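You operate a simulated robot arm through the tools that you are given. There is no shell and no other tool.

You run a simulated two-armed robot. Do the job below in one go: nothing can be reset, and whatever is moved stays where it is left.

## Task
Wet the sponge under the cold tap and wipe the stain off the drainer.
Fine: put the sponge back and turn the tap off. What is to be rubbed or washed off counts as gone when no trace of it is left.

It is judged by the outcome, as a careful person would: the job done as asked, and still so three seconds after it is handed in. It fails if anything else is knocked over, pushed out of place, dropped, spilled or broken.

## Robot
Two 7-joint arms with two-finger parallel grippers on one trunk, on a base that moves. Base frame: it is fixed to the floor where the robot stands at the start and does not move with it; the origin is under the middle of the robot, x ahead of it, y to its left, z up; the surface under the hand at the start is at about z = 898. Readings come in mm, degrees, newtons and seconds.
The left shoulder is at the start at [70, 134, 1251], the right one opposite. With the tool pointing down near the work surface each hand reaches from about 100 to 640 mm from the robot's upright axis, wherever it stands, measured 20 degrees to its own side. Places, roughly: cold tap [700, -100, 1000]; drainer stain [400, -400, 900]. Payload 1.57 kg a hand.
The tool frame of a hand sits at the grasp point between the pads (the TCP): z along the fingers, y along the line on which they close. The tips reach 30 mm beyond it. The gripper opens to 80 mm. The fingers are 17 mm wide and 12 mm thick; the gripper's body (40 by 82 mm) begins 80 mm behind the TCP.
Orientation is told as [roll, pitch, yaw] about the base's x, y, z axes, in that order, counted from this pose: with the fingers straight down and closing along the base's y, the tool's x points along the base's -x, its y along +y and its z along -z.

## Interface
- The arms move only by the tool drive_tool. It takes "left_steps", "right_steps" or both (then of equal length, played together; a hand with none holds still); each is a list of rows, each a list of 7 numbers: the shift along the tool's x, y, z in m, then the turn, a rotation vector about the tool's x, y, z in degrees, then the finger opening in m, from 0 to 0.08. In form: [[dx, dy, dz, wx, wy, wz, grip], ...]. A call has 1 to 20 rows; each row is the pose to reach, as a shift and turn from the pose commanded when the call began, along the tool's axes at that moment. Rows are played at 5 a second. More than 50 mm and 8.6 degrees between two rows, or a gripper value outside its range, and nothing of the call is played. Where a pose cannot be reached the arm comes as near as it can. A force on the tool above 80 N (or 10 N above the force at the start of the call, whichever is more), or a blocked arm, ends the call early, and 0.2 s more pass. Each finger travels about 153 mm/s and halts on what it meets, pressing with about 25 N; the grip force reading is that of the motor and also rises with nothing between the fingers. The clock runs only during rows and for 0.2 s after the last one: add rows that repeat a pose to give the fingers time. It gives the time, the measured TCP pose, the force on the tool (base axes), the opening and the grip force at its end, in the units of the frame above (readings bear some noise), with the torque about the TCP (base axes, N m) and any sound that the robot's microphone picked up, and new pictures: "views" is both (left out), scene, wrist or none (wrist: the cameras of the hands that moved).
- Cameras (640 x 400 px; columns grow to the right, rows downward): "scene" is now at [132.9, -7.4, 1466.3]; the picture's right is [-0.08, -1.00, 0.00], its down [-0.69, 0.06, -0.72] and it looks along [0.72, -0.06, -0.70] (base axes); focal length 214 px, centre (320, 200). "left" rides on the left gripper at [72, 7, -122] in its tool frame; the picture's right is [-0.09, 1.00, 0.00], its down [-0.84, -0.08, -0.54] and it looks along [-0.54, -0.05, 0.84] (tool axes); focal length 238 px, centre (320, 200). "right" rides on the right gripper at [72, -7, -122] in its tool frame; the picture's right is [0.09, 1.00, 0.00], its down [-0.84, 0.08, -0.54] and it looks along [-0.54, 0.05, 0.84] (tool axes); focal length 238 px, centre (320, 200). There is no depth. A picture from a camera that has moved, and an enlarged one, comes with that camera's place and axes in the base frame and with its lens.
- raise_lower(by): slides the trunk up (or, below 0, down) by that many mm; the arms and the scene camera ride with it, the base frame stays. It gives what a move gives, with no picture.
- steer(legs): drives the robot by 1 to 6 legs, each [ahead, left, turn to the left] in mm, mm and degrees, along the robot's own axes; the way and the turn of a leg run together, so that a leg with both is an arc; at most 1500 mm and 180 degrees a leg. The arms and the cameras ride along, it lands a little off, and it stops where it bumps. It gives what a move gives, and a new picture of the scene camera.
- aim_head(pan, tilt): turns the head with the scene camera to pan (to the left, within 86 degrees either way) and tilt (down, from -29 to 69), counted from straight ahead of the robot. It gives what a move gives, and a new picture of the scene camera.
- inspect(camera, box): a new picture of the part [left, top, right, bottom] of that camera's present view, enlarged. No time passes.
- finish_job(): hands the job in; it is judged then, once.

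Places have to be worked out from the pictures, the camera data and where the tool is seen. Open the grippers and draw the arms clear of the work before you hand the job in, unless the task says otherwise.

The tools are called after ">>>" as a command line: name --argument value ..., lists and objects as JSON in quotes. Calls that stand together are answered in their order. drive_tool: Moves the arms, as the interface text tells. Its arguments: {"type":"object","properties":{"left_steps":{"type":"array","items":{"type":"array","items":{"type":"number"}}},"right_steps":{"type":"array","items":{"type":"array","items":{"type":"number"}}},"views":{"type":"string","enum":["both","scene","wrist","none"]}},"required":[]} The other tools are called the same way: raise_lower (by) moves the trunk up or down; steer (legs) drives the base; aim_head (pan, tilt) turns the head that bears the scene camera; inspect (camera, box) takes an enlarged picture of a part of a camera's view; finish_job () hands the job in.

At the start:

```text
time_s: 0.0
left_position: [449.2, -11.2, 1204.1]
left_orientation: [-0.1, 0.0, 0.0]
left_contact_force: [0.3, -0.6, -0.2]
left_wrist_torque: [0.03, 0.04, 0.01]
left_gripper_width: 80.3
left_grip_force: 0.0
right_position: [391.3, -361.7, 1284.6]
right_orientation: [0.1, 0.0, -0.1]
right_contact_force: [-0.3, -0.3, -0.2]
right_wrist_torque: [0.0, 0.0, 0.0]
right_gripper_width: 80.0
right_grip_force: 0.1
trunk travel left (down, up): [-825.0, 115.0]
robot x, y, heading: [-2.3, -1.1, -0.0]
head pan, tilt (commanded): [-4.8, 44.1]
```

scene: 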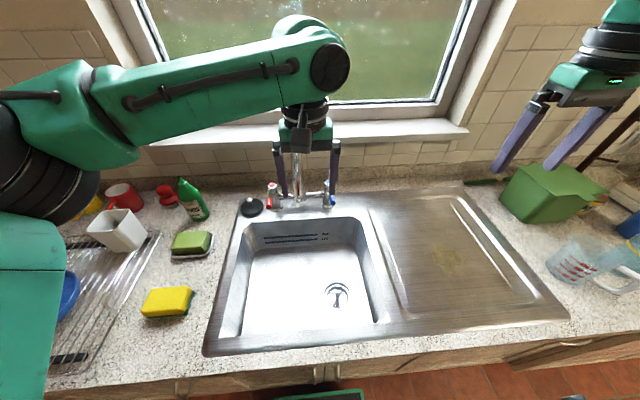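
right: 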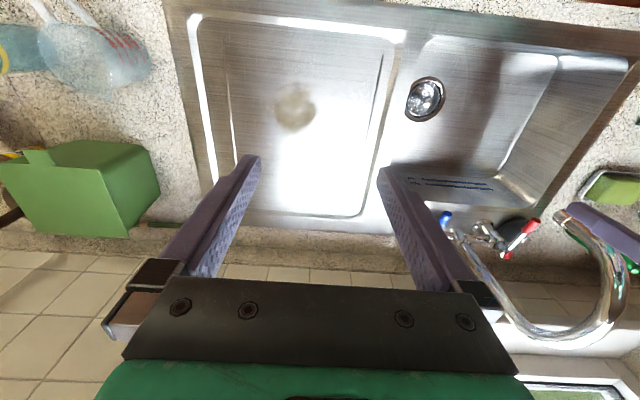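
left: 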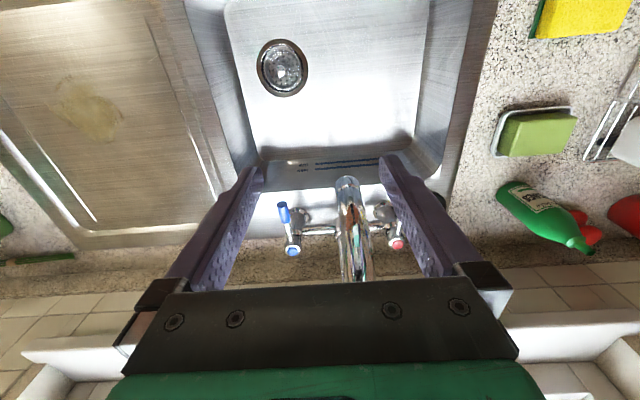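

The scene shows the sink, tap, a yellow sponge on the left counter, a green block in a dish, and a stain on the drainer. I'll enlarge the relevant parts before moving anything.

>>> inspect --camera "scene" --box '[80, 160, 260, 340]'

>>> inspect --camera "scene" --box '[230, 150, 380, 250]'

>>> inspect --camera "scene" --box '[360, 180, 640, 360]'

>>> inspect --camera "left" --box '[240, 160, 440, 290]'

>>> inspect --camera "left" --box '[480, 0, 640, 170]'

```text
2.22 times, centred on (170, 250) of scene
camera zoom: at [132.9, -7.4, 1466.3], right [-0.08, -1.0, 0.0], down [-0.69, 0.06, -0.72], along [0.72, -0.06, -0.7], focal length 477 px, centre (653, 89)
```

zoom: 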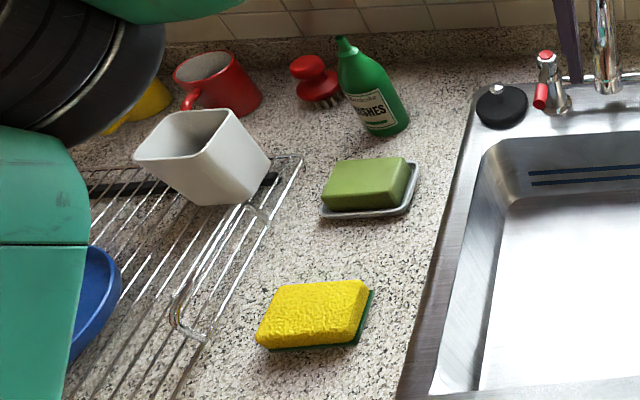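

```text
4.00 times, centred on (305, 200) of scene
camera zoom: at [132.9, -7.4, 1466.3], right [-0.08, -1.0, 0.0], down [-0.69, 0.06, -0.72], along [0.72, -0.06, -0.7], focal length 858 px, centre (380, 200)
```

zoom: 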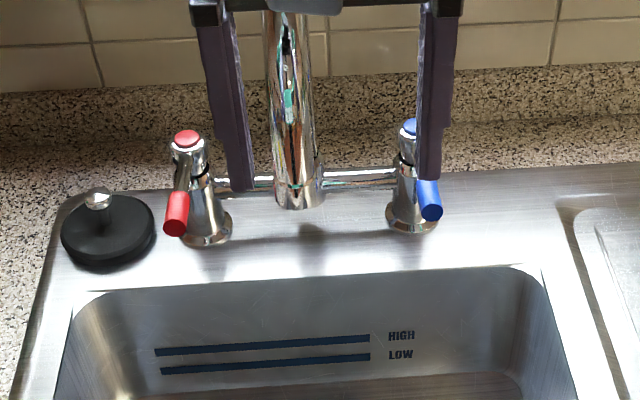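

```text
2.22 times, centred on (500, 270) of scene
camera zoom: at [132.9, -7.4, 1466.3], right [-0.08, -1.0, 0.0], down [-0.69, 0.06, -0.72], along [0.72, -0.06, -0.7], focal length 477 px, centre (-80, 44)
```

zoom: 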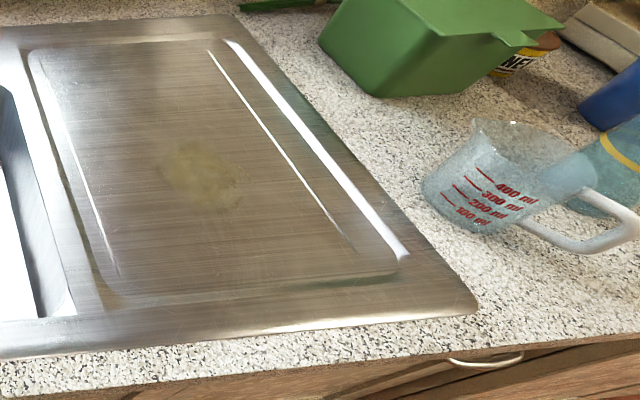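

```text
3.08 times, centred on (340, 225) of left
camera zoom: at [377.6, -4.9, 1325.1], right [0.09, 1.0, 0.0], down [0.84, -0.08, 0.54], along [0.54, -0.05, -0.84], focal length 733 px, centre (258, 123)
```

zoom: 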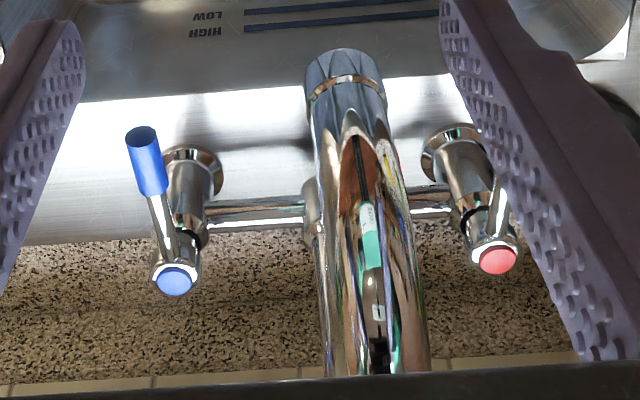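

```text
2.35 times, centred on (560, 85) of left
camera zoom: at [377.6, -4.9, 1325.1], right [0.09, 1.0, 0.0], down [0.84, -0.08, 0.54], along [0.54, -0.05, -0.84], focal length 561 px, centre (-245, 471)
```

zoom: 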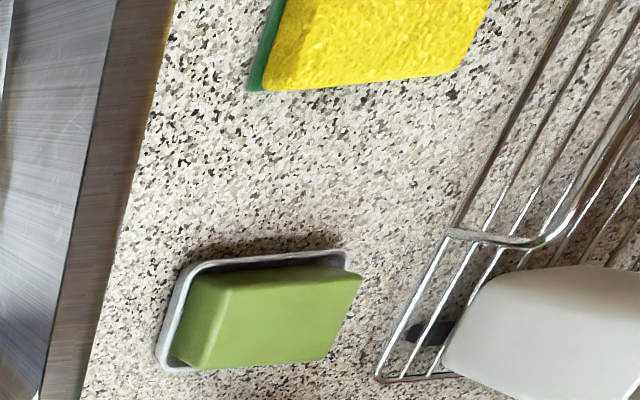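

The yellow and green block on the counter is the sponge, at about [367, 343], with its long side along y. The green block in the dish is soap. The blue cold lever tip is near [610, -88, 993] and points toward the robot, and the spout outlet is near [487, 12, 1127]. I'll back the left hand away from the spout, then swing it over the sponge while turning it to close along x.

>>> drive_tool --left_steps '[[0.04, 0, 0, 0, 0, 0, 0.08], [0.08, 0, 0, 0, 0, 0, 0.08], [0.082, 0.022, 0.005, 0, 0, 5.6, 0.08], [0.082, 0.044, 0.0105, 0, 0, 11.25, 0.08], [0.082, 0.066, 0.016, 0, 0, 16.9, 0.08], [0.082, 0.0885, 0.021, 0, 0, 22.5, 0.08], [0.082, 0.1106, 0.026, 0, 0, 28.1, 0.08], [0.082, 0.1328, 0.0315, 0, 0, 33.75, 0.08], [0.082, 0.155, 0.037, 0, 0, 39.4, 0.08], [0.082, 0.177, 0.042, 0, 0, 45, 0.08], [0.082, 0.199, 0.047, 0, 0, 50.6, 0.08], [0.082, 0.221, 0.0525, 0, 0, 56.25, 0.08], [0.082, 0.243, 0.058, 0, 0, 61.9, 0.08], [0.082, 0.2655, 0.063, 0, 0, 67.5, 0.08], [0.082, 0.288, 0.068, 0, 0, 73.1, 0.08], [0.082, 0.31, 0.0735, 0, 0, 78.75, 0.08], [0.082, 0.332, 0.079, 0, 0, 84.4, 0.08], [0.082, 0.354, 0.084, 0, 0, 90, 0.08]]' --views "both"

```text
time_s: 3.8
left_position: [367.5, 342.0, 1120.6]
left_orientation: [0.1, -0.1, -90.1]
left_contact_force: [-1.0, 1.0, -0.3]
left_wrist_torque: [0.01, 0.01, 0.01]
left_gripper_width: 80.1
left_grip_force: 0.0
right_position: [390.2, -361.4, 1285.3]
right_orientation: [-0.1, -0.1, -0.1]
right_contact_force: [0.4, -0.1, 0.0]
right_wrist_torque: [-0.02, -0.01, 0.03]
right_gripper_width: 80.1
right_grip_force: 0.0
trunk travel left (down, up): [-825.0, 115.0]
robot x, y, heading: [-0.6, -5.3, 0.0]
head pan, tilt (commanded): [-4.8, 44.1]
camera scene: at [132.4, -6.7, 1466.3], right [-0.08, -1.0, 0.0], down [-0.69, 0.06, -0.72], along [0.72, -0.06, -0.7], focal length 214 px, centre (320, 200)
camera left: at [374.2, 413.9, 1242.0], right [1.0, -0.09, 0.0], down [-0.08, -0.84, 0.54], along [-0.05, -0.54, -0.84], focal length 238 px, centre (320, 200)
```

scene: 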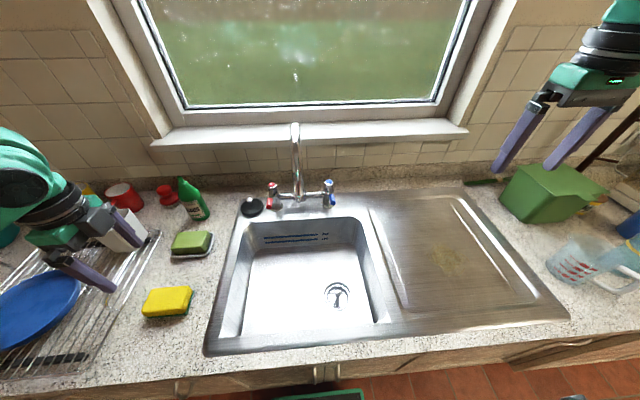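
left: 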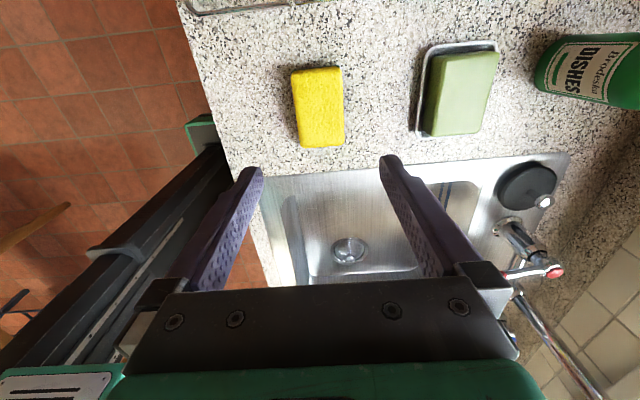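

The sponge measures roughly 60 (x) by 92 (y) mm, axis-aligned, with its centre at about [368.5, 347]. I'll come down to just above it and check the alignment.

>>> drive_tool --left_steps '[[0.005, 0.001, 0.045, 0, 0, 0, 0.08], [0.005, 0.001, 0.09, 0, 0, 0, 0.08], [0.005, 0.001, 0.13, 0, 0, 0, 0.08], [0.005, 0.001, 0.13, 0, 0, 0, 0.08]]' --views "both"

```text
time_s: 4.8
left_position: [365.6, 346.4, 989.4]
left_orientation: [0.1, -0.1, -90.0]
left_contact_force: [-0.6, -0.1, 0.1]
left_wrist_torque: [0.03, -0.01, -0.01]
left_gripper_width: 80.0
left_grip_force: 0.1
right_position: [390.9, -362.5, 1284.1]
right_orientation: [0.1, -0.1, -0.2]
right_contact_force: [-0.7, 0.0, -0.4]
right_wrist_torque: [0.0, 0.0, -0.05]
right_gripper_width: 79.9
right_grip_force: 0.1
trunk travel left (down, up): [-825.0, 115.0]
robot x, y, heading: [1.5, 3.5, -0.0]
head pan, tilt (commanded): [-4.8, 44.1]
camera scene: at [132.5, -7.6, 1466.3], right [-0.08, -1.0, 0.0], down [-0.69, 0.06, -0.72], along [0.72, -0.06, -0.7], focal length 214 px, centre (320, 200)
camera left: at [372.8, 418.3, 1110.4], right [1.0, -0.09, 0.0], down [-0.08, -0.84, 0.54], along [-0.05, -0.54, -0.84], focal length 238 px, centre (320, 200)
```

scene: 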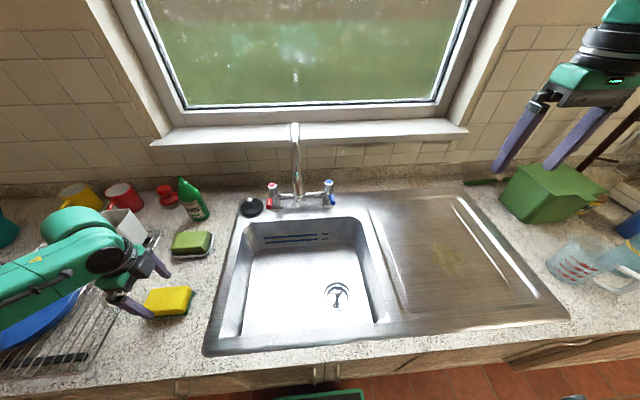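
left: 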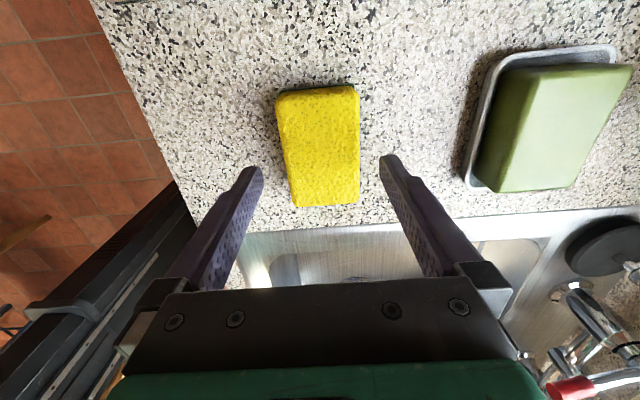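

The sponge sits centred between the fingers. I'll lower so the tips stop about 10 mm above the counter, then close on it.

>>> drive_tool --left_steps '[[0, 0.001, 0.025, 0, 0, 0, 0.08], [0, 0.001, 0.045, 0, 0, 0, 0.08], [0, 0.001, 0.053, 0, 0, 0, 0.08], [0, 0.001, 0.053, 0, 0, 0, 0.08], [0, 0.001, 0.053, 0, 0, 0, 0.065], [0, 0.001, 0.053, 0, 0, 0, 0.05], [0, 0.001, 0.053, 0, 0, 0, 0.04], [0, 0.001, 0.053, 0, 0, 0, 0.04], [0, 0.001, 0.053, 0, 0, 0, 0.04]]' --views "both"

```text
time_s: 6.8
left_position: [368.8, 348.5, 934.9]
left_orientation: [0.0, 0.0, -90.0]
left_contact_force: [-0.5, 0.0, 0.1]
left_wrist_torque: [0.0, 0.03, -0.01]
left_gripper_width: 59.1
left_grip_force: 25.1
right_position: [389.5, -361.6, 1286.0]
right_orientation: [-0.1, 0.0, -0.2]
right_contact_force: [-0.4, -0.3, 0.6]
right_wrist_torque: [0.0, 0.01, -0.01]
right_gripper_width: 79.9
right_grip_force: 0.1
trunk travel left (down, up): [-825.0, 115.0]
robot x, y, heading: [-2.9, 0.7, 0.2]
head pan, tilt (commanded): [-4.8, 44.1]
camera scene: at [132.9, -7.4, 1466.3], right [-0.08, -1.0, 0.0], down [-0.69, 0.06, -0.72], along [0.72, -0.06, -0.7], focal length 214 px, centre (320, 200)
camera left: at [375.3, 420.3, 1056.9], right [1.0, -0.09, 0.0], down [-0.08, -0.84, 0.54], along [-0.05, -0.54, -0.84], focal length 238 px, centre (320, 200)
```

scene: 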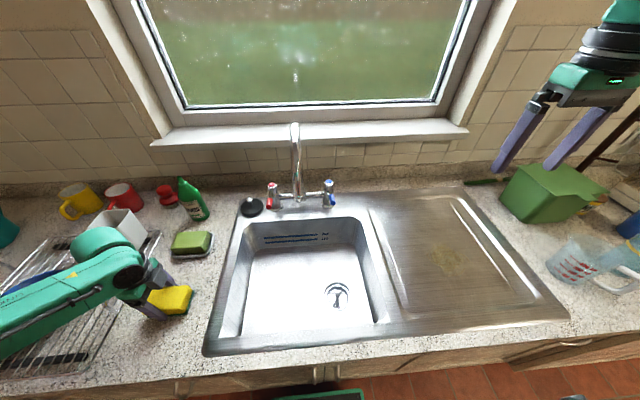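
left: 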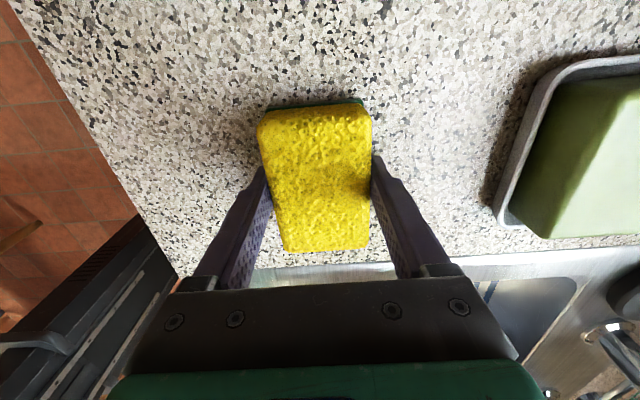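

The sponge is held (59 mm wide, 25 N); it rested at TCP [368.5, 347, 937], and I'll use that to put it back. Next I lift it toward the sink while the right hand comes to a pose above and in front of the cold lever, pitched forward.

>>> drive_tool --left_steps '[[0, 0, -0.03, 0, 0, 0, 0.04], [0, 0, -0.07, 0, 0, 0, 0.04], [0, 0, -0.11, 0, 0, 0, 0.04], [-0.02, 0.005, -0.12, 0, 0, 0, 0.04], [-0.045, 0.01, -0.12, 0, 0, 0, 0.04], [-0.07, 0.015, -0.12, 0, 0, 0, 0.04], [-0.095, 0.02, -0.12, 0, 0, 0, 0.04], [-0.12, 0.025, -0.12, 0, 0, 0, 0.04], [-0.145, 0.03, -0.12, 0, 0, 0, 0.04], [-0.16, 0.035, -0.12, 0, 0, 0, 0.04], [-0.16, 0.035, -0.12, 0, 0, 0, 0.04], [-0.16, 0.035, -0.12, 0, 0, 0, 0.04]]' --right_steps '[[-0.0138, 0.0228, 0.0175, 0, -3.33, 0, 0.06], [-0.0277, 0.0457, 0.035, 0, -6.67, 0, 0.06], [-0.0415, 0.0685, 0.0525, 0, -10, 0, 0.06], [-0.0553, 0.0913, 0.07, 0, -13.3, 0, 0.06], [-0.0692, 0.1142, 0.0875, 0, -16.7, 0, 0.06], [-0.083, 0.137, 0.105, 0, -20, 0, 0.06], [-0.0968, 0.1598, 0.1225, 0, -23.3, 0, 0.06], [-0.1107, 0.1827, 0.14, 0, -26.7, 0, 0.06], [-0.1245, 0.2055, 0.1575, 0, -30, 0, 0.06], [-0.1383, 0.2283, 0.175, 0, -33.3, 0, 0.06], [-0.1522, 0.2512, 0.1925, 0, -36.7, 0, 0.06], [-0.166, 0.274, 0.21, 0, -40, 0, 0.06]]' --views "both"

```text
time_s: 9.4
left_position: [404.3, 186.2, 1056.6]
left_orientation: [-0.2, 0.0, -90.0]
left_contact_force: [-0.3, 0.1, 0.0]
left_wrist_torque: [0.0, 0.01, -0.02]
left_gripper_width: 59.0
left_grip_force: 25.0
right_position: [556.7, -89.1, 1074.2]
right_orientation: [0.0, -39.9, -0.2]
right_contact_force: [0.2, -0.1, -0.4]
right_wrist_torque: [-0.04, 0.04, 0.0]
right_gripper_width: 60.0
right_grip_force: 0.0
trunk travel left (down, up): [-825.0, 115.0]
robot x, y, heading: [-0.5, 0.7, -0.0]
head pan, tilt (commanded): [-4.8, 44.1]
camera scene: at [134.8, -7.0, 1466.1], right [-0.08, -1.0, 0.0], down [-0.69, 0.06, -0.72], along [0.71, -0.06, -0.7], focal length 214 px, centre (320, 200)
camera right: at [423.0, -93.1, 1121.4], right [-0.07, 1.0, -0.06], down [0.29, 0.08, 0.95], along [0.95, 0.05, -0.3], focal length 238 px, centre (320, 200)
camera left: at [412.0, 259.0, 1177.8], right [1.0, -0.09, 0.0], down [-0.08, -0.84, 0.54], along [-0.05, -0.54, -0.84], focal length 238 px, centre (320, 200)
```

scene: 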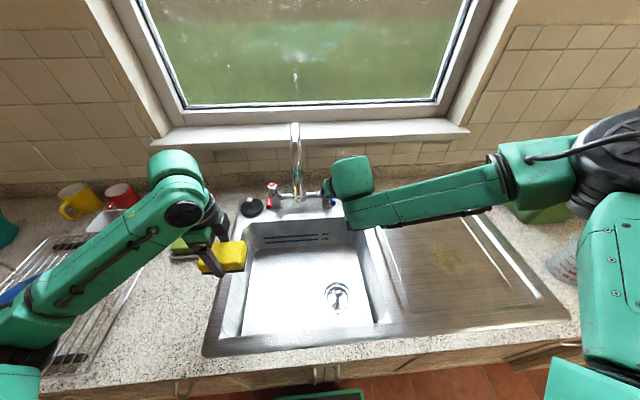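
right: 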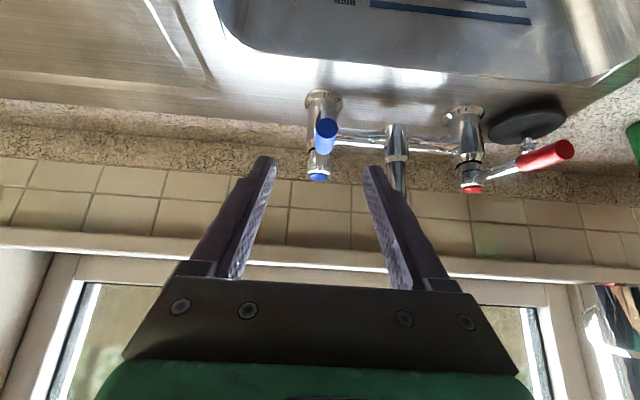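
left: 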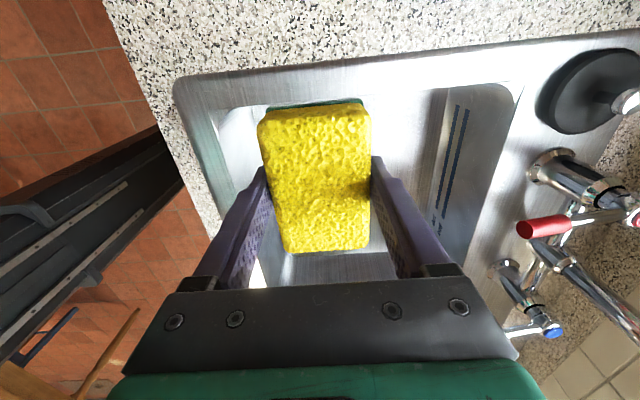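

The right wrist view confirms the lever tip near [610, -84, 996] and the cap near [689, -83, 1008]. I'll slide the right fingers forward so they straddle the blue handle, then narrow the fork around it.

>>> drive_tool --right_steps '[[0, 0.002, 0.03, 0, 0, 0, 0.06], [0, 0.002, 0.06, 0, 0, 0, 0.06], [0, 0.002, 0.085, 0, 0, 0, 0.06], [0, 0.002, 0.1, 0, 0, 0, 0.06], [0, 0.002, 0.1, 0, 0, 0, 0.04], [0, 0.002, 0.1, 0, 0, 0, 0.032], [0, 0.002, 0.1, 0, 0, 0, 0.032]]' --views "both"

```text
time_s: 11.0
left_position: [404.0, 186.7, 1056.8]
left_orientation: [0.0, 0.0, -90.0]
left_contact_force: [0.9, -0.6, -1.0]
left_wrist_torque: [-0.01, -0.01, -0.01]
left_gripper_width: 59.0
left_grip_force: 25.4
right_position: [591.0, -122.3, 1026.1]
right_orientation: [0.0, -40.1, -0.1]
right_contact_force: [0.2, 0.4, -0.5]
right_wrist_torque: [0.03, -0.04, 0.02]
right_gripper_width: 32.3
right_grip_force: 0.1
right hand out of reach, approached as far as the arm can: row 1, 2, 3, 4, 5, 6, 7
trunk travel left (down, up): [-825.0, 115.0]
robot x, y, heading: [2.7, 1.5, 0.3]
head pan, tilt (commanded): [-4.8, 44.1]
camera scene: at [133.1, -7.4, 1466.2], right [-0.08, -1.0, 0.0], down [-0.69, 0.06, -0.72], along [0.72, -0.06, -0.7], focal length 214 px, centre (320, 200)
camera right: at [456.3, -128.8, 1073.2], right [-0.07, 1.0, -0.06], down [0.29, 0.08, 0.95], along [0.95, 0.05, -0.3], focal length 238 px, centre (320, 200)
```

scene: 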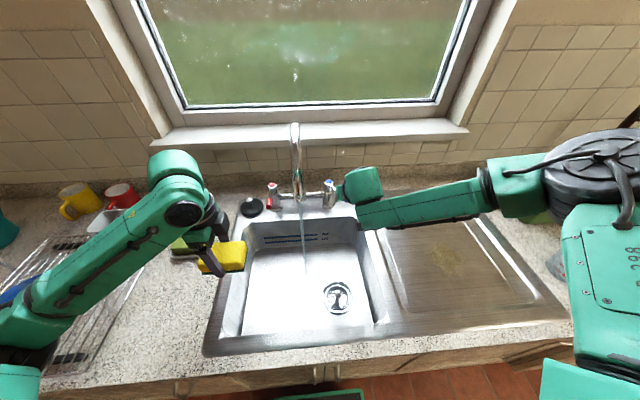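
right: 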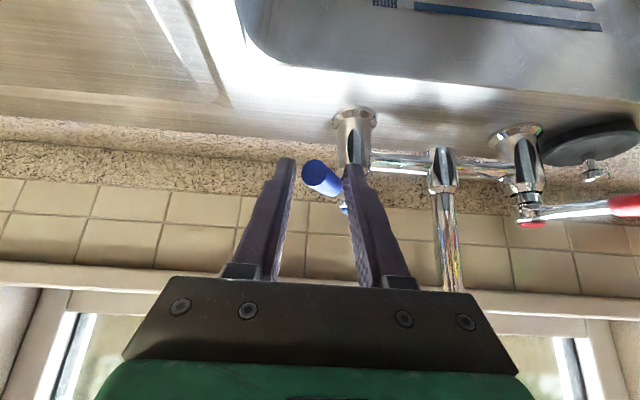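

The right hand ran out of reach and drifted toward -y, which nudged the lever outward, and the water seems to be running already. I'll look closely at the stream and the lever.

>>> inspect --camera "scene" --box '[230, 110, 390, 210]'

>>> inspect --camera "scene" --box '[220, 180, 400, 340]'

>>> inspect --camera "right" --box '[260, 80, 460, 220]'

```text
4.00 times, centred on (310, 160) of scene
camera zoom: at [133.1, -7.4, 1466.2], right [-0.08, -1.0, 0.0], down [-0.69, 0.06, -0.72], along [0.72, -0.06, -0.7], focal length 858 px, centre (360, 360)
```

zoom: 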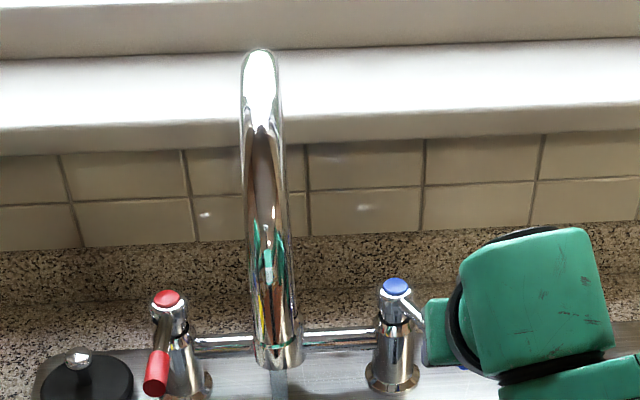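

```text
2.50 times, centred on (310, 260) of scene
camera zoom: at [133.1, -7.4, 1466.2], right [-0.08, -1.0, 0.0], down [-0.69, 0.06, -0.72], along [0.72, -0.06, -0.7], focal length 536 px, centre (345, 50)
```

zoom: 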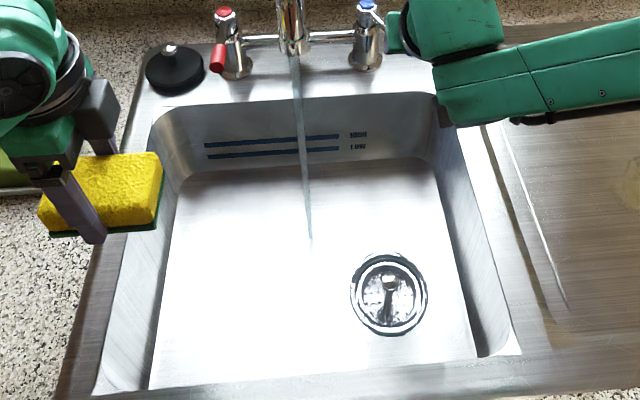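

```text
2.86 times, centred on (360, 150) of right
camera zoom: at [456.3, -128.8, 1073.2], right [-0.07, 1.0, -0.06], down [0.29, 0.08, 0.95], along [0.95, 0.05, -0.3], focal length 681 px, centre (206, 343)
```

zoom: 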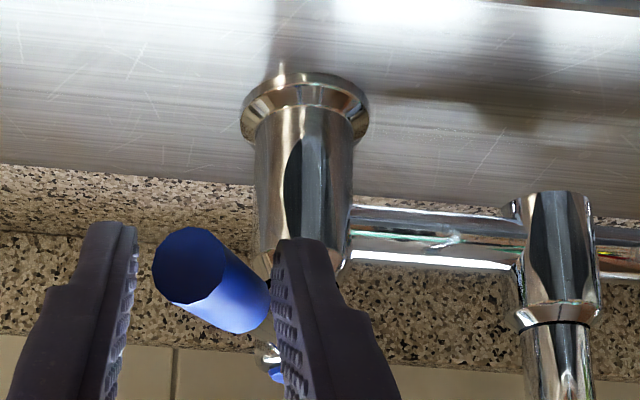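

The tap is on: a steady stream falls at about [487, 11] into the open-drained basin, and the lever is turned roughly 35–40° outward. I'll tilt the left hand 45° so it comes in from the left with the palm clear of the water, and hold the sponge in the stream.

>>> drive_tool --left_steps '[[-0.01325, 0.0069, 0.0064, 0, -3.75, 0, 0.04], [-0.0265, 0.0138, 0.0128, 0, -7.5, 0, 0.04], [-0.03975, 0.0208, 0.0193, 0, -11.25, 0, 0.04], [-0.053, 0.0277, 0.0257, 0, -15, 0, 0.04], [-0.06625, 0.0346, 0.0321, 0, -18.75, 0, 0.04], [-0.0795, 0.0415, 0.0385, 0, -22.5, 0, 0.04], [-0.09275, 0.0484, 0.0449, 0, -26.25, 0, 0.04], [-0.106, 0.0553, 0.0513, 0, -30, 0, 0.04], [-0.11925, 0.0623, 0.0578, 0, -33.75, 0, 0.04], [-0.1325, 0.0692, 0.0642, 0, -37.5, 0, 0.04], [-0.14575, 0.0761, 0.0706, 0, -41.25, 0, 0.04], [-0.159, 0.083, 0.077, 0, -45, 0, 0.04], [-0.159, 0.083, 0.077, 0, -45, 0, 0.04], [-0.159, 0.083, 0.077, 0, -45, 0, 0.04], [-0.159, 0.083, 0.077, 0, -45, 0, 0.04]]' --views "both"

```text
time_s: 14.2
left_position: [487.2, 28.8, 978.4]
left_orientation: [0.1, -44.9, -90.0]
left_contact_force: [0.7, 0.4, 0.3]
left_wrist_torque: [0.02, 0.0, 0.0]
left_gripper_width: 59.2
left_grip_force: 24.8
right_position: [590.6, -122.1, 1024.3]
right_orientation: [0.1, -39.9, -0.1]
right_contact_force: [0.1, -0.1, -0.1]
right_wrist_torque: [0.01, 0.02, 0.02]
right_gripper_width: 32.0
right_grip_force: 0.0
trunk travel left (down, up): [-825.0, 115.0]
robot x, y, heading: [0.9, -0.1, 0.0]
head pan, tilt (commanded): [-4.8, 44.1]
camera scene: at [133.1, -7.6, 1466.2], right [-0.08, -1.0, 0.0], down [-0.69, 0.06, -0.72], along [0.72, -0.06, -0.7], focal length 214 px, centre (320, 200)
camera left: at [494.1, 165.5, 1014.0], right [1.0, -0.07, 0.06], down [-0.08, -0.21, 0.97], along [-0.05, -0.98, -0.21], focal length 238 px, centre (320, 200)
```

scene: 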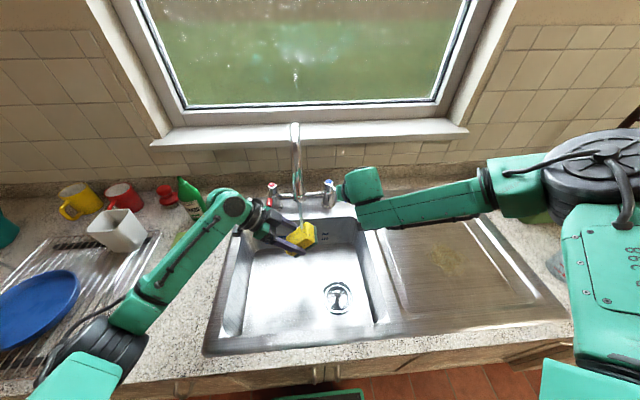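
left: 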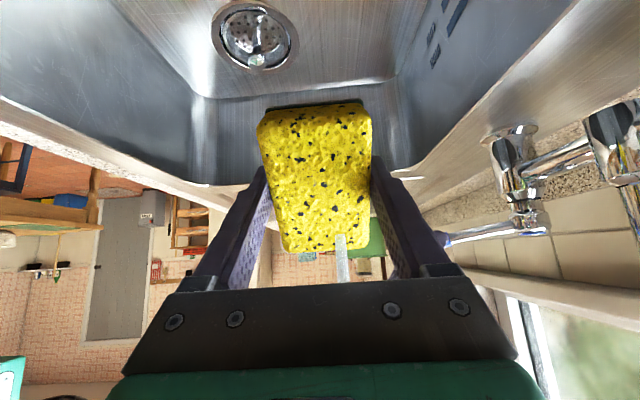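

The stream lands on the sponge and dark wet spots are showing on it. I'll check the wetness close up.

>>> inspect --camera "left" --box '[230, 80, 410, 280]'

>>> inspect --camera "scene" --box '[240, 180, 360, 280]'

```text
2.00 times, centred on (320, 180) of left
camera zoom: at [494.1, 165.5, 1014.0], right [1.0, -0.07, 0.06], down [-0.08, -0.21, 0.97], along [-0.05, -0.98, -0.21], focal length 477 px, centre (320, 240)
```

zoom: 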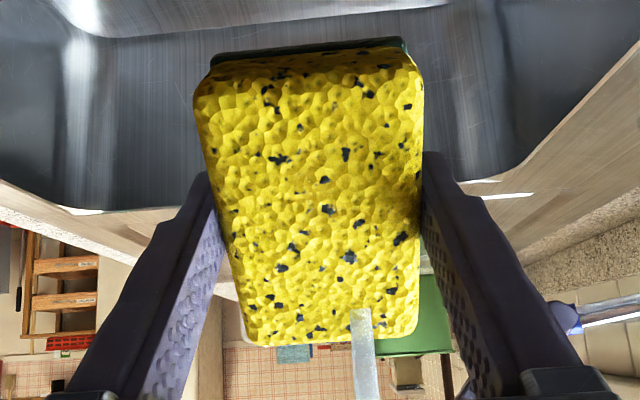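

```text
4.00 times, centred on (300, 230) of scene
camera zoom: at [133.1, -7.6, 1466.2], right [-0.08, -1.0, 0.0], down [-0.69, 0.06, -0.72], along [0.72, -0.06, -0.7], focal length 858 px, centre (400, 80)
```

zoom: 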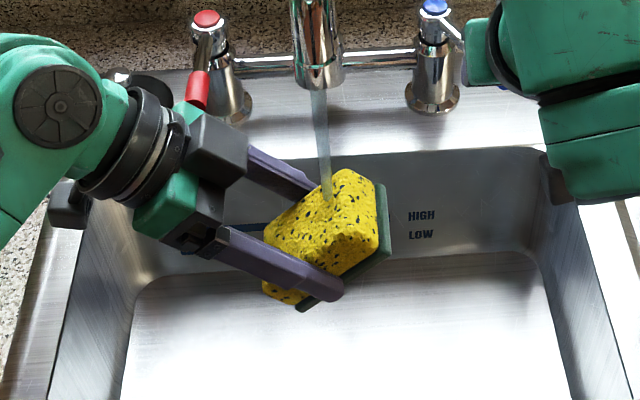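

The stream hits the yellow top and the sponge is already speckled dark. I'll keep it in the flow a few seconds more, shifting slightly, so it soaks through.

>>> drive_tool --left_steps '[[-0.008, 0.004, 0, 0, 0, 0, 0.04], [-0.016, 0.004, 0, 0, 0, 0, 0.04], [-0.016, 0.004, 0, 0, 0, 0, 0.04], [-0.016, 0.012, 0, 0, 0, 0, 0.04], [-0.016, 0.012, 0, 0, 0, 0, 0.04], [-0.016, -0.006, 0, 0, 0, 0, 0.04], [-0.016, -0.006, 0, 0, 0, 0, 0.04], [-0.008, 0, 0, 0, 0, 0, 0.04], [0.004, 0.003, 0, 0, 0, 0, 0.04], [0.004, 0.003, 0, 0, 0, 0, 0.04], [0.004, 0.003, 0, 0, 0, 0, 0.04], [0, 0, 0, 0, 0, 0, 0.04], [0, 0, 0, 0, 0, 0, 0.04], [0, 0, 0, 0, 0, 0, 0.04], [0, 0, 0, 0, 0, 0, 0.04], [0, 0, 0, 0, 0, 0, 0.04]]' --views "both"

```text
time_s: 17.6
left_position: [487.1, 27.9, 980.5]
left_orientation: [0.0, -45.0, -89.9]
left_contact_force: [-0.3, -0.5, -0.5]
left_wrist_torque: [0.02, 0.03, -0.01]
left_gripper_width: 58.8
left_grip_force: 25.1
right_position: [590.0, -122.6, 1025.9]
right_orientation: [-0.1, -39.9, -0.2]
right_contact_force: [-0.8, 1.0, -0.5]
right_wrist_torque: [-0.01, 0.0, 0.02]
right_gripper_width: 32.3
right_grip_force: 0.0
trunk travel left (down, up): [-825.0, 115.0]
robot x, y, heading: [4.5, -0.7, -0.2]
head pan, tilt (commanded): [-4.8, 44.1]
camera scene: at [133.0, -7.5, 1466.3], right [-0.08, -1.0, 0.0], down [-0.69, 0.06, -0.72], along [0.72, -0.06, -0.7], focal length 214 px, centre (320, 200)
camera left: at [493.7, 166.0, 1016.4], right [1.0, -0.07, 0.07], down [-0.08, -0.21, 0.97], along [-0.05, -0.98, -0.21], focal length 238 px, centre (320, 200)
```

scene: 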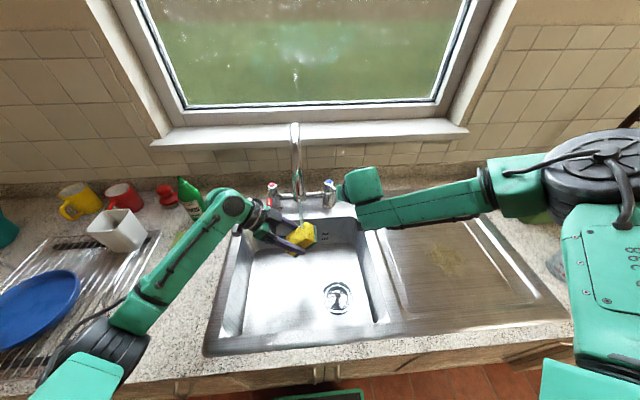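
left: 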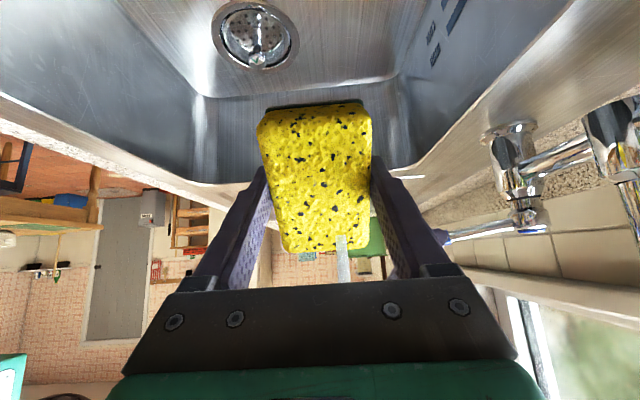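

The sponge looks wet, so the tap can go off. First I'll check with a null move where the right hand's commanded pose stands after it was out of reach.

>>> drive_tool --right_steps '[[0, 0, 0, 0, 0, 0, 0.032]]' --views "none"

```text
time_s: 18.0
left_position: [486.0, 28.3, 982.5]
left_orientation: [0.1, -45.0, -89.9]
left_contact_force: [-0.1, -0.7, 0.1]
left_wrist_torque: [0.02, 0.01, 0.02]
left_gripper_width: 59.4
left_grip_force: 24.8
right_position: [589.8, -122.4, 1025.6]
right_orientation: [0.0, -39.9, 0.0]
right_contact_force: [-0.1, 0.6, 0.7]
right_wrist_torque: [0.01, -0.01, 0.02]
right_gripper_width: 32.1
right_grip_force: 0.0
trunk travel left (down, up): [-825.0, 115.0]
robot x, y, heading: [-2.0, 4.0, 0.1]
head pan, tilt (commanded): [-4.8, 44.1]
```

The commanded pose follows the achieved one. Before planning the turn-off I'll turn the head toward the right arm to see how it is bent.

>>> aim_head --pan -35 --tilt 35

```text
time_s: 18.9
left_position: [486.7, 30.3, 980.7]
left_orientation: [0.0, -45.2, -90.0]
left_contact_force: [-0.2, 0.1, -1.7]
left_wrist_torque: [0.05, 0.01, 0.01]
left_gripper_width: 59.1
left_grip_force: 25.1
right_position: [590.8, -123.1, 1025.6]
right_orientation: [0.0, -40.1, 0.0]
right_contact_force: [-0.6, 0.4, 0.1]
right_wrist_torque: [0.01, -0.02, -0.02]
right_gripper_width: 32.1
right_grip_force: 0.0
trunk travel left (down, up): [-825.0, 115.0]
robot x, y, heading: [0.4, 0.7, -0.0]
head pan, tilt (commanded): [-35.0, 35.0]
camera scene: at [123.4, -50.9, 1479.7], right [-0.57, -0.82, 0.0], down [-0.47, 0.33, -0.82], along [0.67, -0.47, -0.57], focal length 214 px, centre (320, 200)
```

scene: 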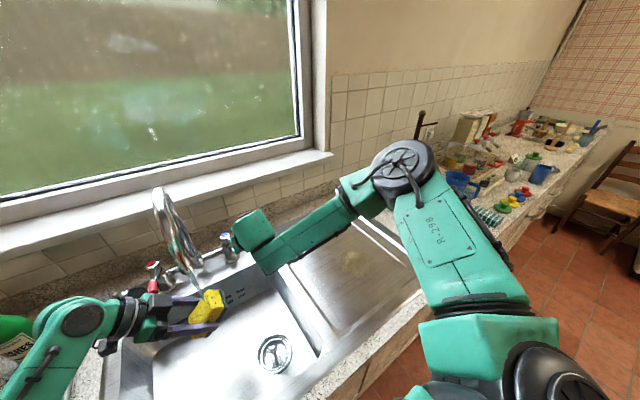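

The elbow is out to the right and high, so I'll have the hand point forward and left instead, which suits the arm. I'll back the fork off the lever, close the fingers, yaw 30° left and come down on the lever's right side.

>>> drive_tool --right_steps '[[0, 0, -0.035, 0, 0, 0, 0.032], [0, 0, -0.07, 0, 0, 0, 0.032], [-0.001, -0.015, -0.068, -4.8, 0, -5.75, 0.01], [-0.002, -0.034, -0.065, -9.65, 0, -11.5, 0], [-0.0035, -0.052, -0.062, -14.5, 0, -17.25, 0], [-0.0047, -0.068, -0.06, -19.3, 0, -23, 0], [0, -0.066, -0.028, -19.3, 0, -23, 0], [0.0039, -0.063, 0.0046, -19.3, 0, -23, 0], [0.0039, -0.063, 0.0046, -19.3, 0, -23, 0]]' --views "both"

```text
time_s: 20.9
left_position: [485.9, 27.9, 981.9]
left_orientation: [0.1, -45.0, -90.1]
left_contact_force: [-0.2, 0.5, -0.1]
left_wrist_torque: [0.02, 0.0, 0.02]
left_gripper_width: 59.2
left_grip_force: 25.3
right_position: [589.4, -186.4, 1018.9]
right_orientation: [0.0, -40.1, 30.0]
right_contact_force: [-0.6, -0.5, -0.6]
right_wrist_torque: [0.01, 0.0, 0.0]
right_gripper_width: 0.2
right_grip_force: 21.6
trunk travel left (down, up): [-825.0, 115.0]
robot x, y, heading: [-0.9, 3.2, 0.2]
head pan, tilt (commanded): [-35.0, 35.0]
camera scene: at [122.1, -50.9, 1479.9], right [-0.57, -0.82, 0.0], down [-0.47, 0.33, -0.82], along [0.67, -0.47, -0.57], focal length 214 px, centre (320, 200)
camera right: at [475.4, -258.5, 1066.5], right [-0.56, 0.83, -0.06], down [0.21, 0.21, 0.95], along [0.8, 0.52, -0.3], focal length 238 px, centre (320, 200)
```

scene: 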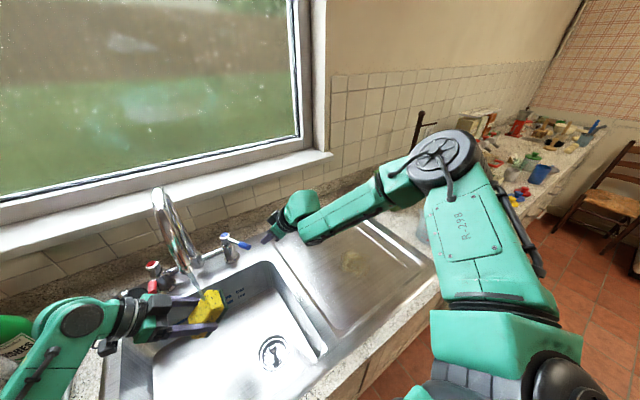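
right: 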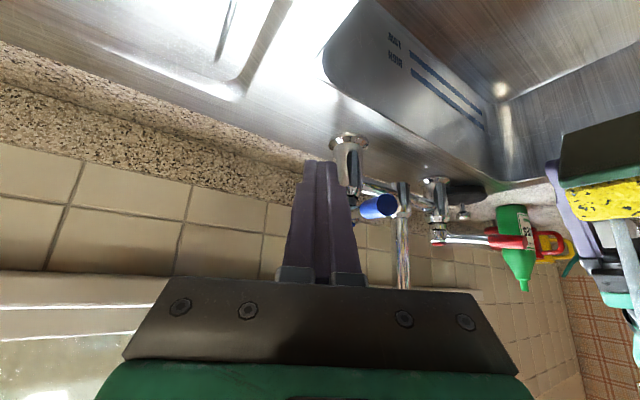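

That pose was reached cleanly. I'll zoom in on the lever and the water.

>>> inspect --camera "right" --box '[290, 110, 450, 250]'

>>> inspect --camera "scene" --box '[130, 180, 330, 340]'

```text
2.86 times, centred on (370, 180) of right
camera zoom: at [475.4, -258.5, 1066.5], right [-0.56, 0.83, -0.06], down [0.21, 0.21, 0.95], along [0.8, 0.52, -0.3], focal length 681 px, centre (177, 257)
```

zoom: 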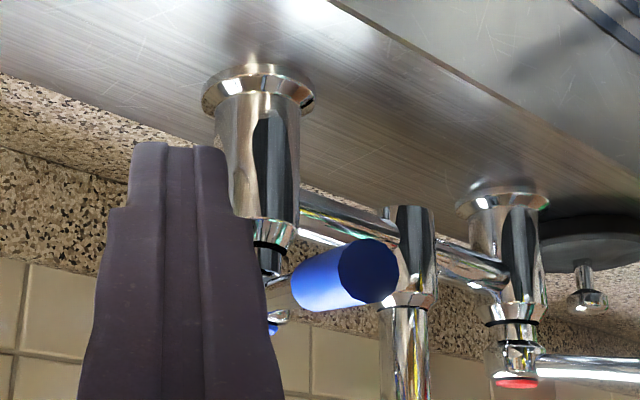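

```text
2.50 times, centred on (230, 260) of scene
camera zoom: at [122.1, -50.9, 1479.9], right [-0.57, -0.82, 0.0], down [-0.47, 0.33, -0.82], along [0.67, -0.47, -0.57], focal length 536 px, centre (545, 50)
```

zoom: 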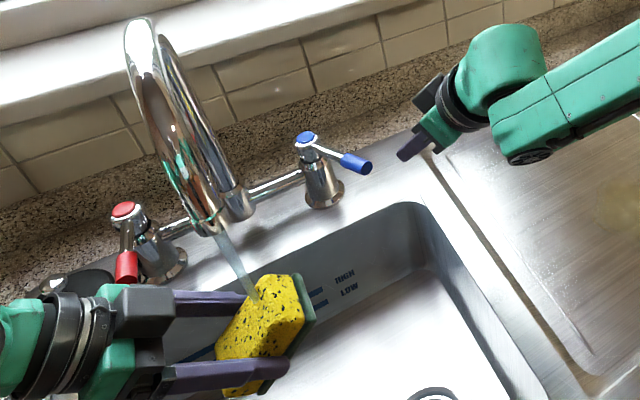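

Water is still running and the lever is about 20–25° open, with its tip near [591, -122, 1012] by triangulation. I'll push it back toward closed from its right side with the closed fingers, in small steps.

>>> drive_tool --right_steps '[[-0.0067, -0.0012, 0.0108, 0, 0, 0, 0], [-0.0133, -0.0023, 0.0216, 0, 0, 0, 0], [-0.019, 0.0107, 0.0264, 0, 0, 0, 0], [-0.0229, 0.0194, 0.0296, 0, 0, 0, 0], [-0.0267, 0.028, 0.0329, 0, 0, 0, 0], [-0.0305, 0.0367, 0.0361, 0, 0, 0, 0], [-0.0332, 0.0427, 0.0383, 0, 0, 0, 0], [-0.0332, 0.0427, 0.0383, 0, 0, 0, 0]]' --views "both"

```text
time_s: 22.8
left_position: [487.4, 29.2, 981.4]
left_orientation: [0.0, -45.0, -90.1]
left_contact_force: [-0.1, 0.2, 0.4]
left_wrist_torque: [0.03, -0.06, -0.01]
left_gripper_width: 59.1
left_grip_force: 24.9
right_position: [610.2, -125.3, 1011.1]
right_orientation: [0.0, -40.1, 30.0]
right_contact_force: [-0.3, 0.3, -0.2]
right_wrist_torque: [0.02, -0.04, 0.02]
right_gripper_width: 0.2
right_grip_force: 21.5
trunk travel left (down, up): [-825.0, 115.0]
robot x, y, heading: [-4.3, 0.2, 0.1]
head pan, tilt (commanded): [-35.0, 35.0]
camera scene: at [123.4, -51.2, 1479.8], right [-0.57, -0.82, 0.0], down [-0.47, 0.33, -0.82], along [0.67, -0.47, -0.57], focal length 214 px, centre (320, 200)
camera right: at [497.4, -196.3, 1060.0], right [-0.56, 0.83, -0.06], down [0.21, 0.21, 0.95], along [0.8, 0.52, -0.3], focal length 238 px, centre (320, 200)
```

scene: 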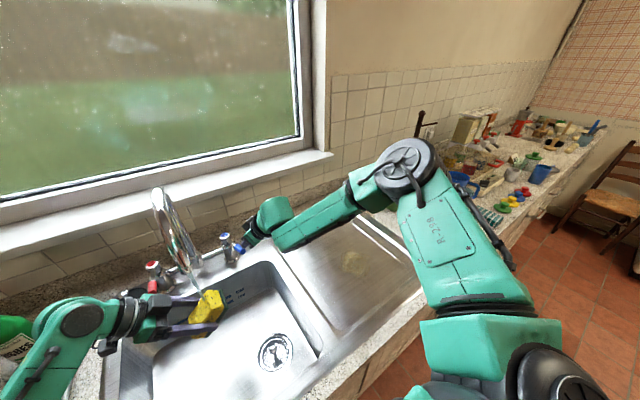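
right: 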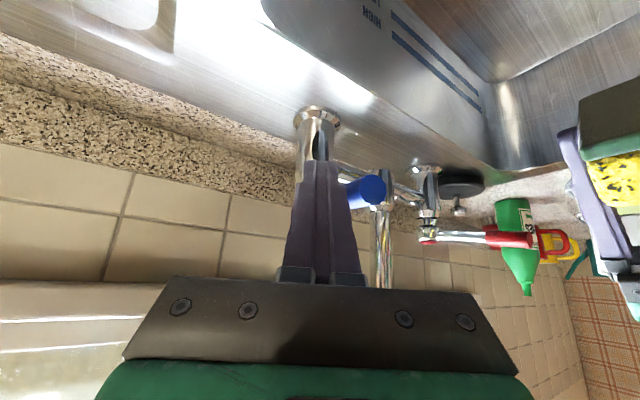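

The stream appears to be gone; I'll look closely at the outlet and the lever angle.

>>> inspect --camera "scene" --box '[130, 180, 290, 340]'

>>> inspect --camera "right" --box '[280, 100, 480, 260]'

```text
2.50 times, centred on (210, 260) of scene
camera zoom: at [123.4, -51.2, 1479.8], right [-0.57, -0.82, 0.0], down [-0.47, 0.33, -0.82], along [0.67, -0.47, -0.57], focal length 536 px, centre (595, 50)
```

zoom: 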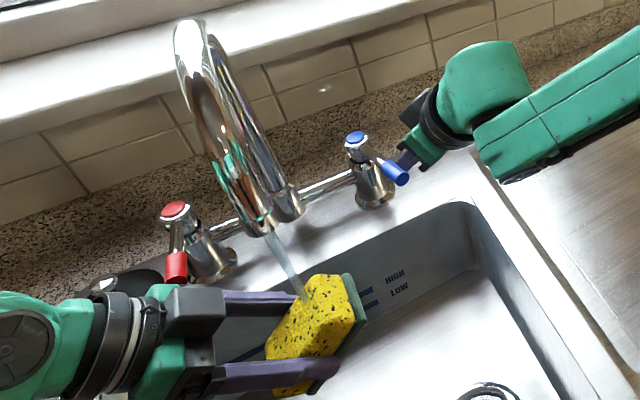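

```text
2.50 times, centred on (380, 180) of right
camera zoom: at [497.4, -196.3, 1060.0], right [-0.56, 0.83, -0.06], down [0.21, 0.21, 0.95], along [0.8, 0.52, -0.3], focal length 596 px, centre (170, 250)
```

zoom: 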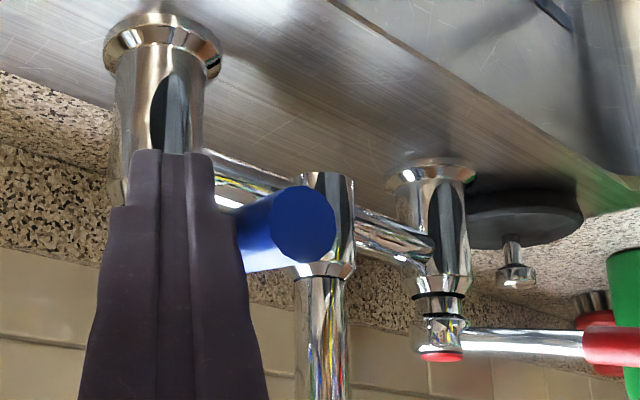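

It is still flowing, a little thinner, and the lever is partly back. I'll push on in small steps toward its original straight position.

>>> drive_tool --right_steps '[[-0.0023, 0.0052, 0.0019, 0, 0, 0, 0], [-0.0046, 0.0104, 0.0039, 0, 0, 0, 0], [-0.0069, 0.0156, 0.0058, 0, 0, 0, 0], [-0.0084, 0.0191, 0.0071, 0, 0, 0, 0], [-0.0084, 0.0191, 0.0071, 0, 0, 0, 0]]' --views "both"

>>> inspect --camera "scene" --box '[130, 180, 290, 340]'

>>> inspect --camera "right" --box '[280, 100, 480, 260]'

```text
time_s: 23.9
left_position: [487.3, 27.4, 980.2]
left_orientation: [0.0, -44.9, -89.9]
left_contact_force: [0.2, -0.2, -0.1]
left_wrist_torque: [0.0, 0.01, 0.03]
left_gripper_width: 59.1
left_grip_force: 25.2
right_position: [608.4, -105.5, 1011.6]
right_orientation: [0.0, -40.0, 29.8]
right_contact_force: [4.4, -5.0, -1.0]
right_wrist_torque: [-0.08, 0.01, -0.07]
right_gripper_width: 0.0
right_grip_force: 21.5
right hand out of reach, approached as far as the arm can: row 4, 5
trunk travel left (down, up): [-825.0, 115.0]
robot x, y, heading: [-2.1, -1.2, -0.3]
head pan, tilt (commanded): [-35.0, 35.0]
camera scene: at [125.2, -53.0, 1479.5], right [-0.57, -0.82, 0.0], down [-0.47, 0.33, -0.82], along [0.67, -0.47, -0.58], focal length 214 px, centre (320, 200)
camera right: at [495.9, -177.5, 1059.9], right [-0.56, 0.83, -0.06], down [0.22, 0.21, 0.95], along [0.8, 0.52, -0.3], focal length 238 px, centre (320, 200)
```

scene: 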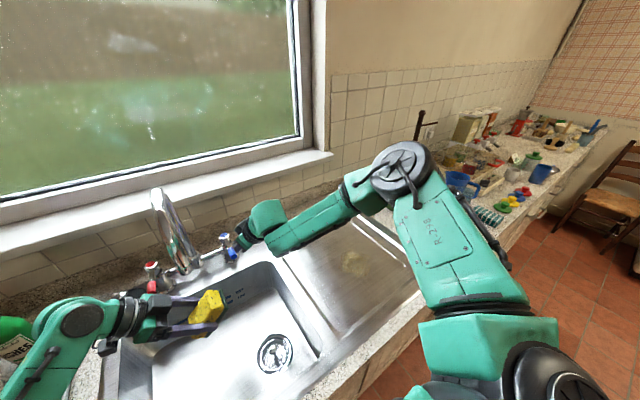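
right: 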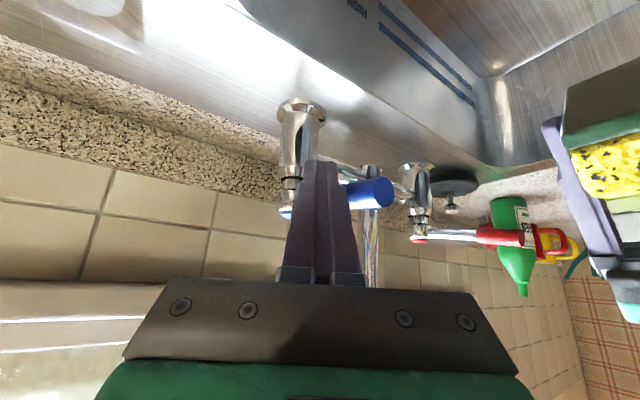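

```text
2.50 times, centred on (210, 260) of scene
camera zoom: at [125.2, -53.0, 1479.5], right [-0.57, -0.82, 0.0], down [-0.47, 0.33, -0.82], along [0.67, -0.47, -0.58], focal length 536 px, centre (595, 50)
```

zoom: 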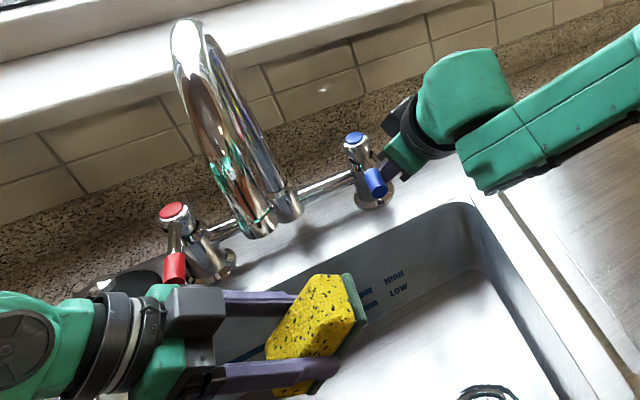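

```text
2.50 times, centred on (380, 180) of right
camera zoom: at [495.9, -177.5, 1059.9], right [-0.56, 0.83, -0.06], down [0.22, 0.21, 0.95], along [0.8, 0.52, -0.3], focal length 596 px, centre (170, 250)
```

zoom: 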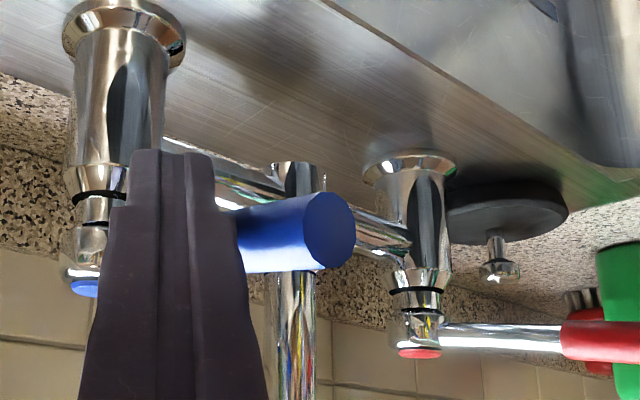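

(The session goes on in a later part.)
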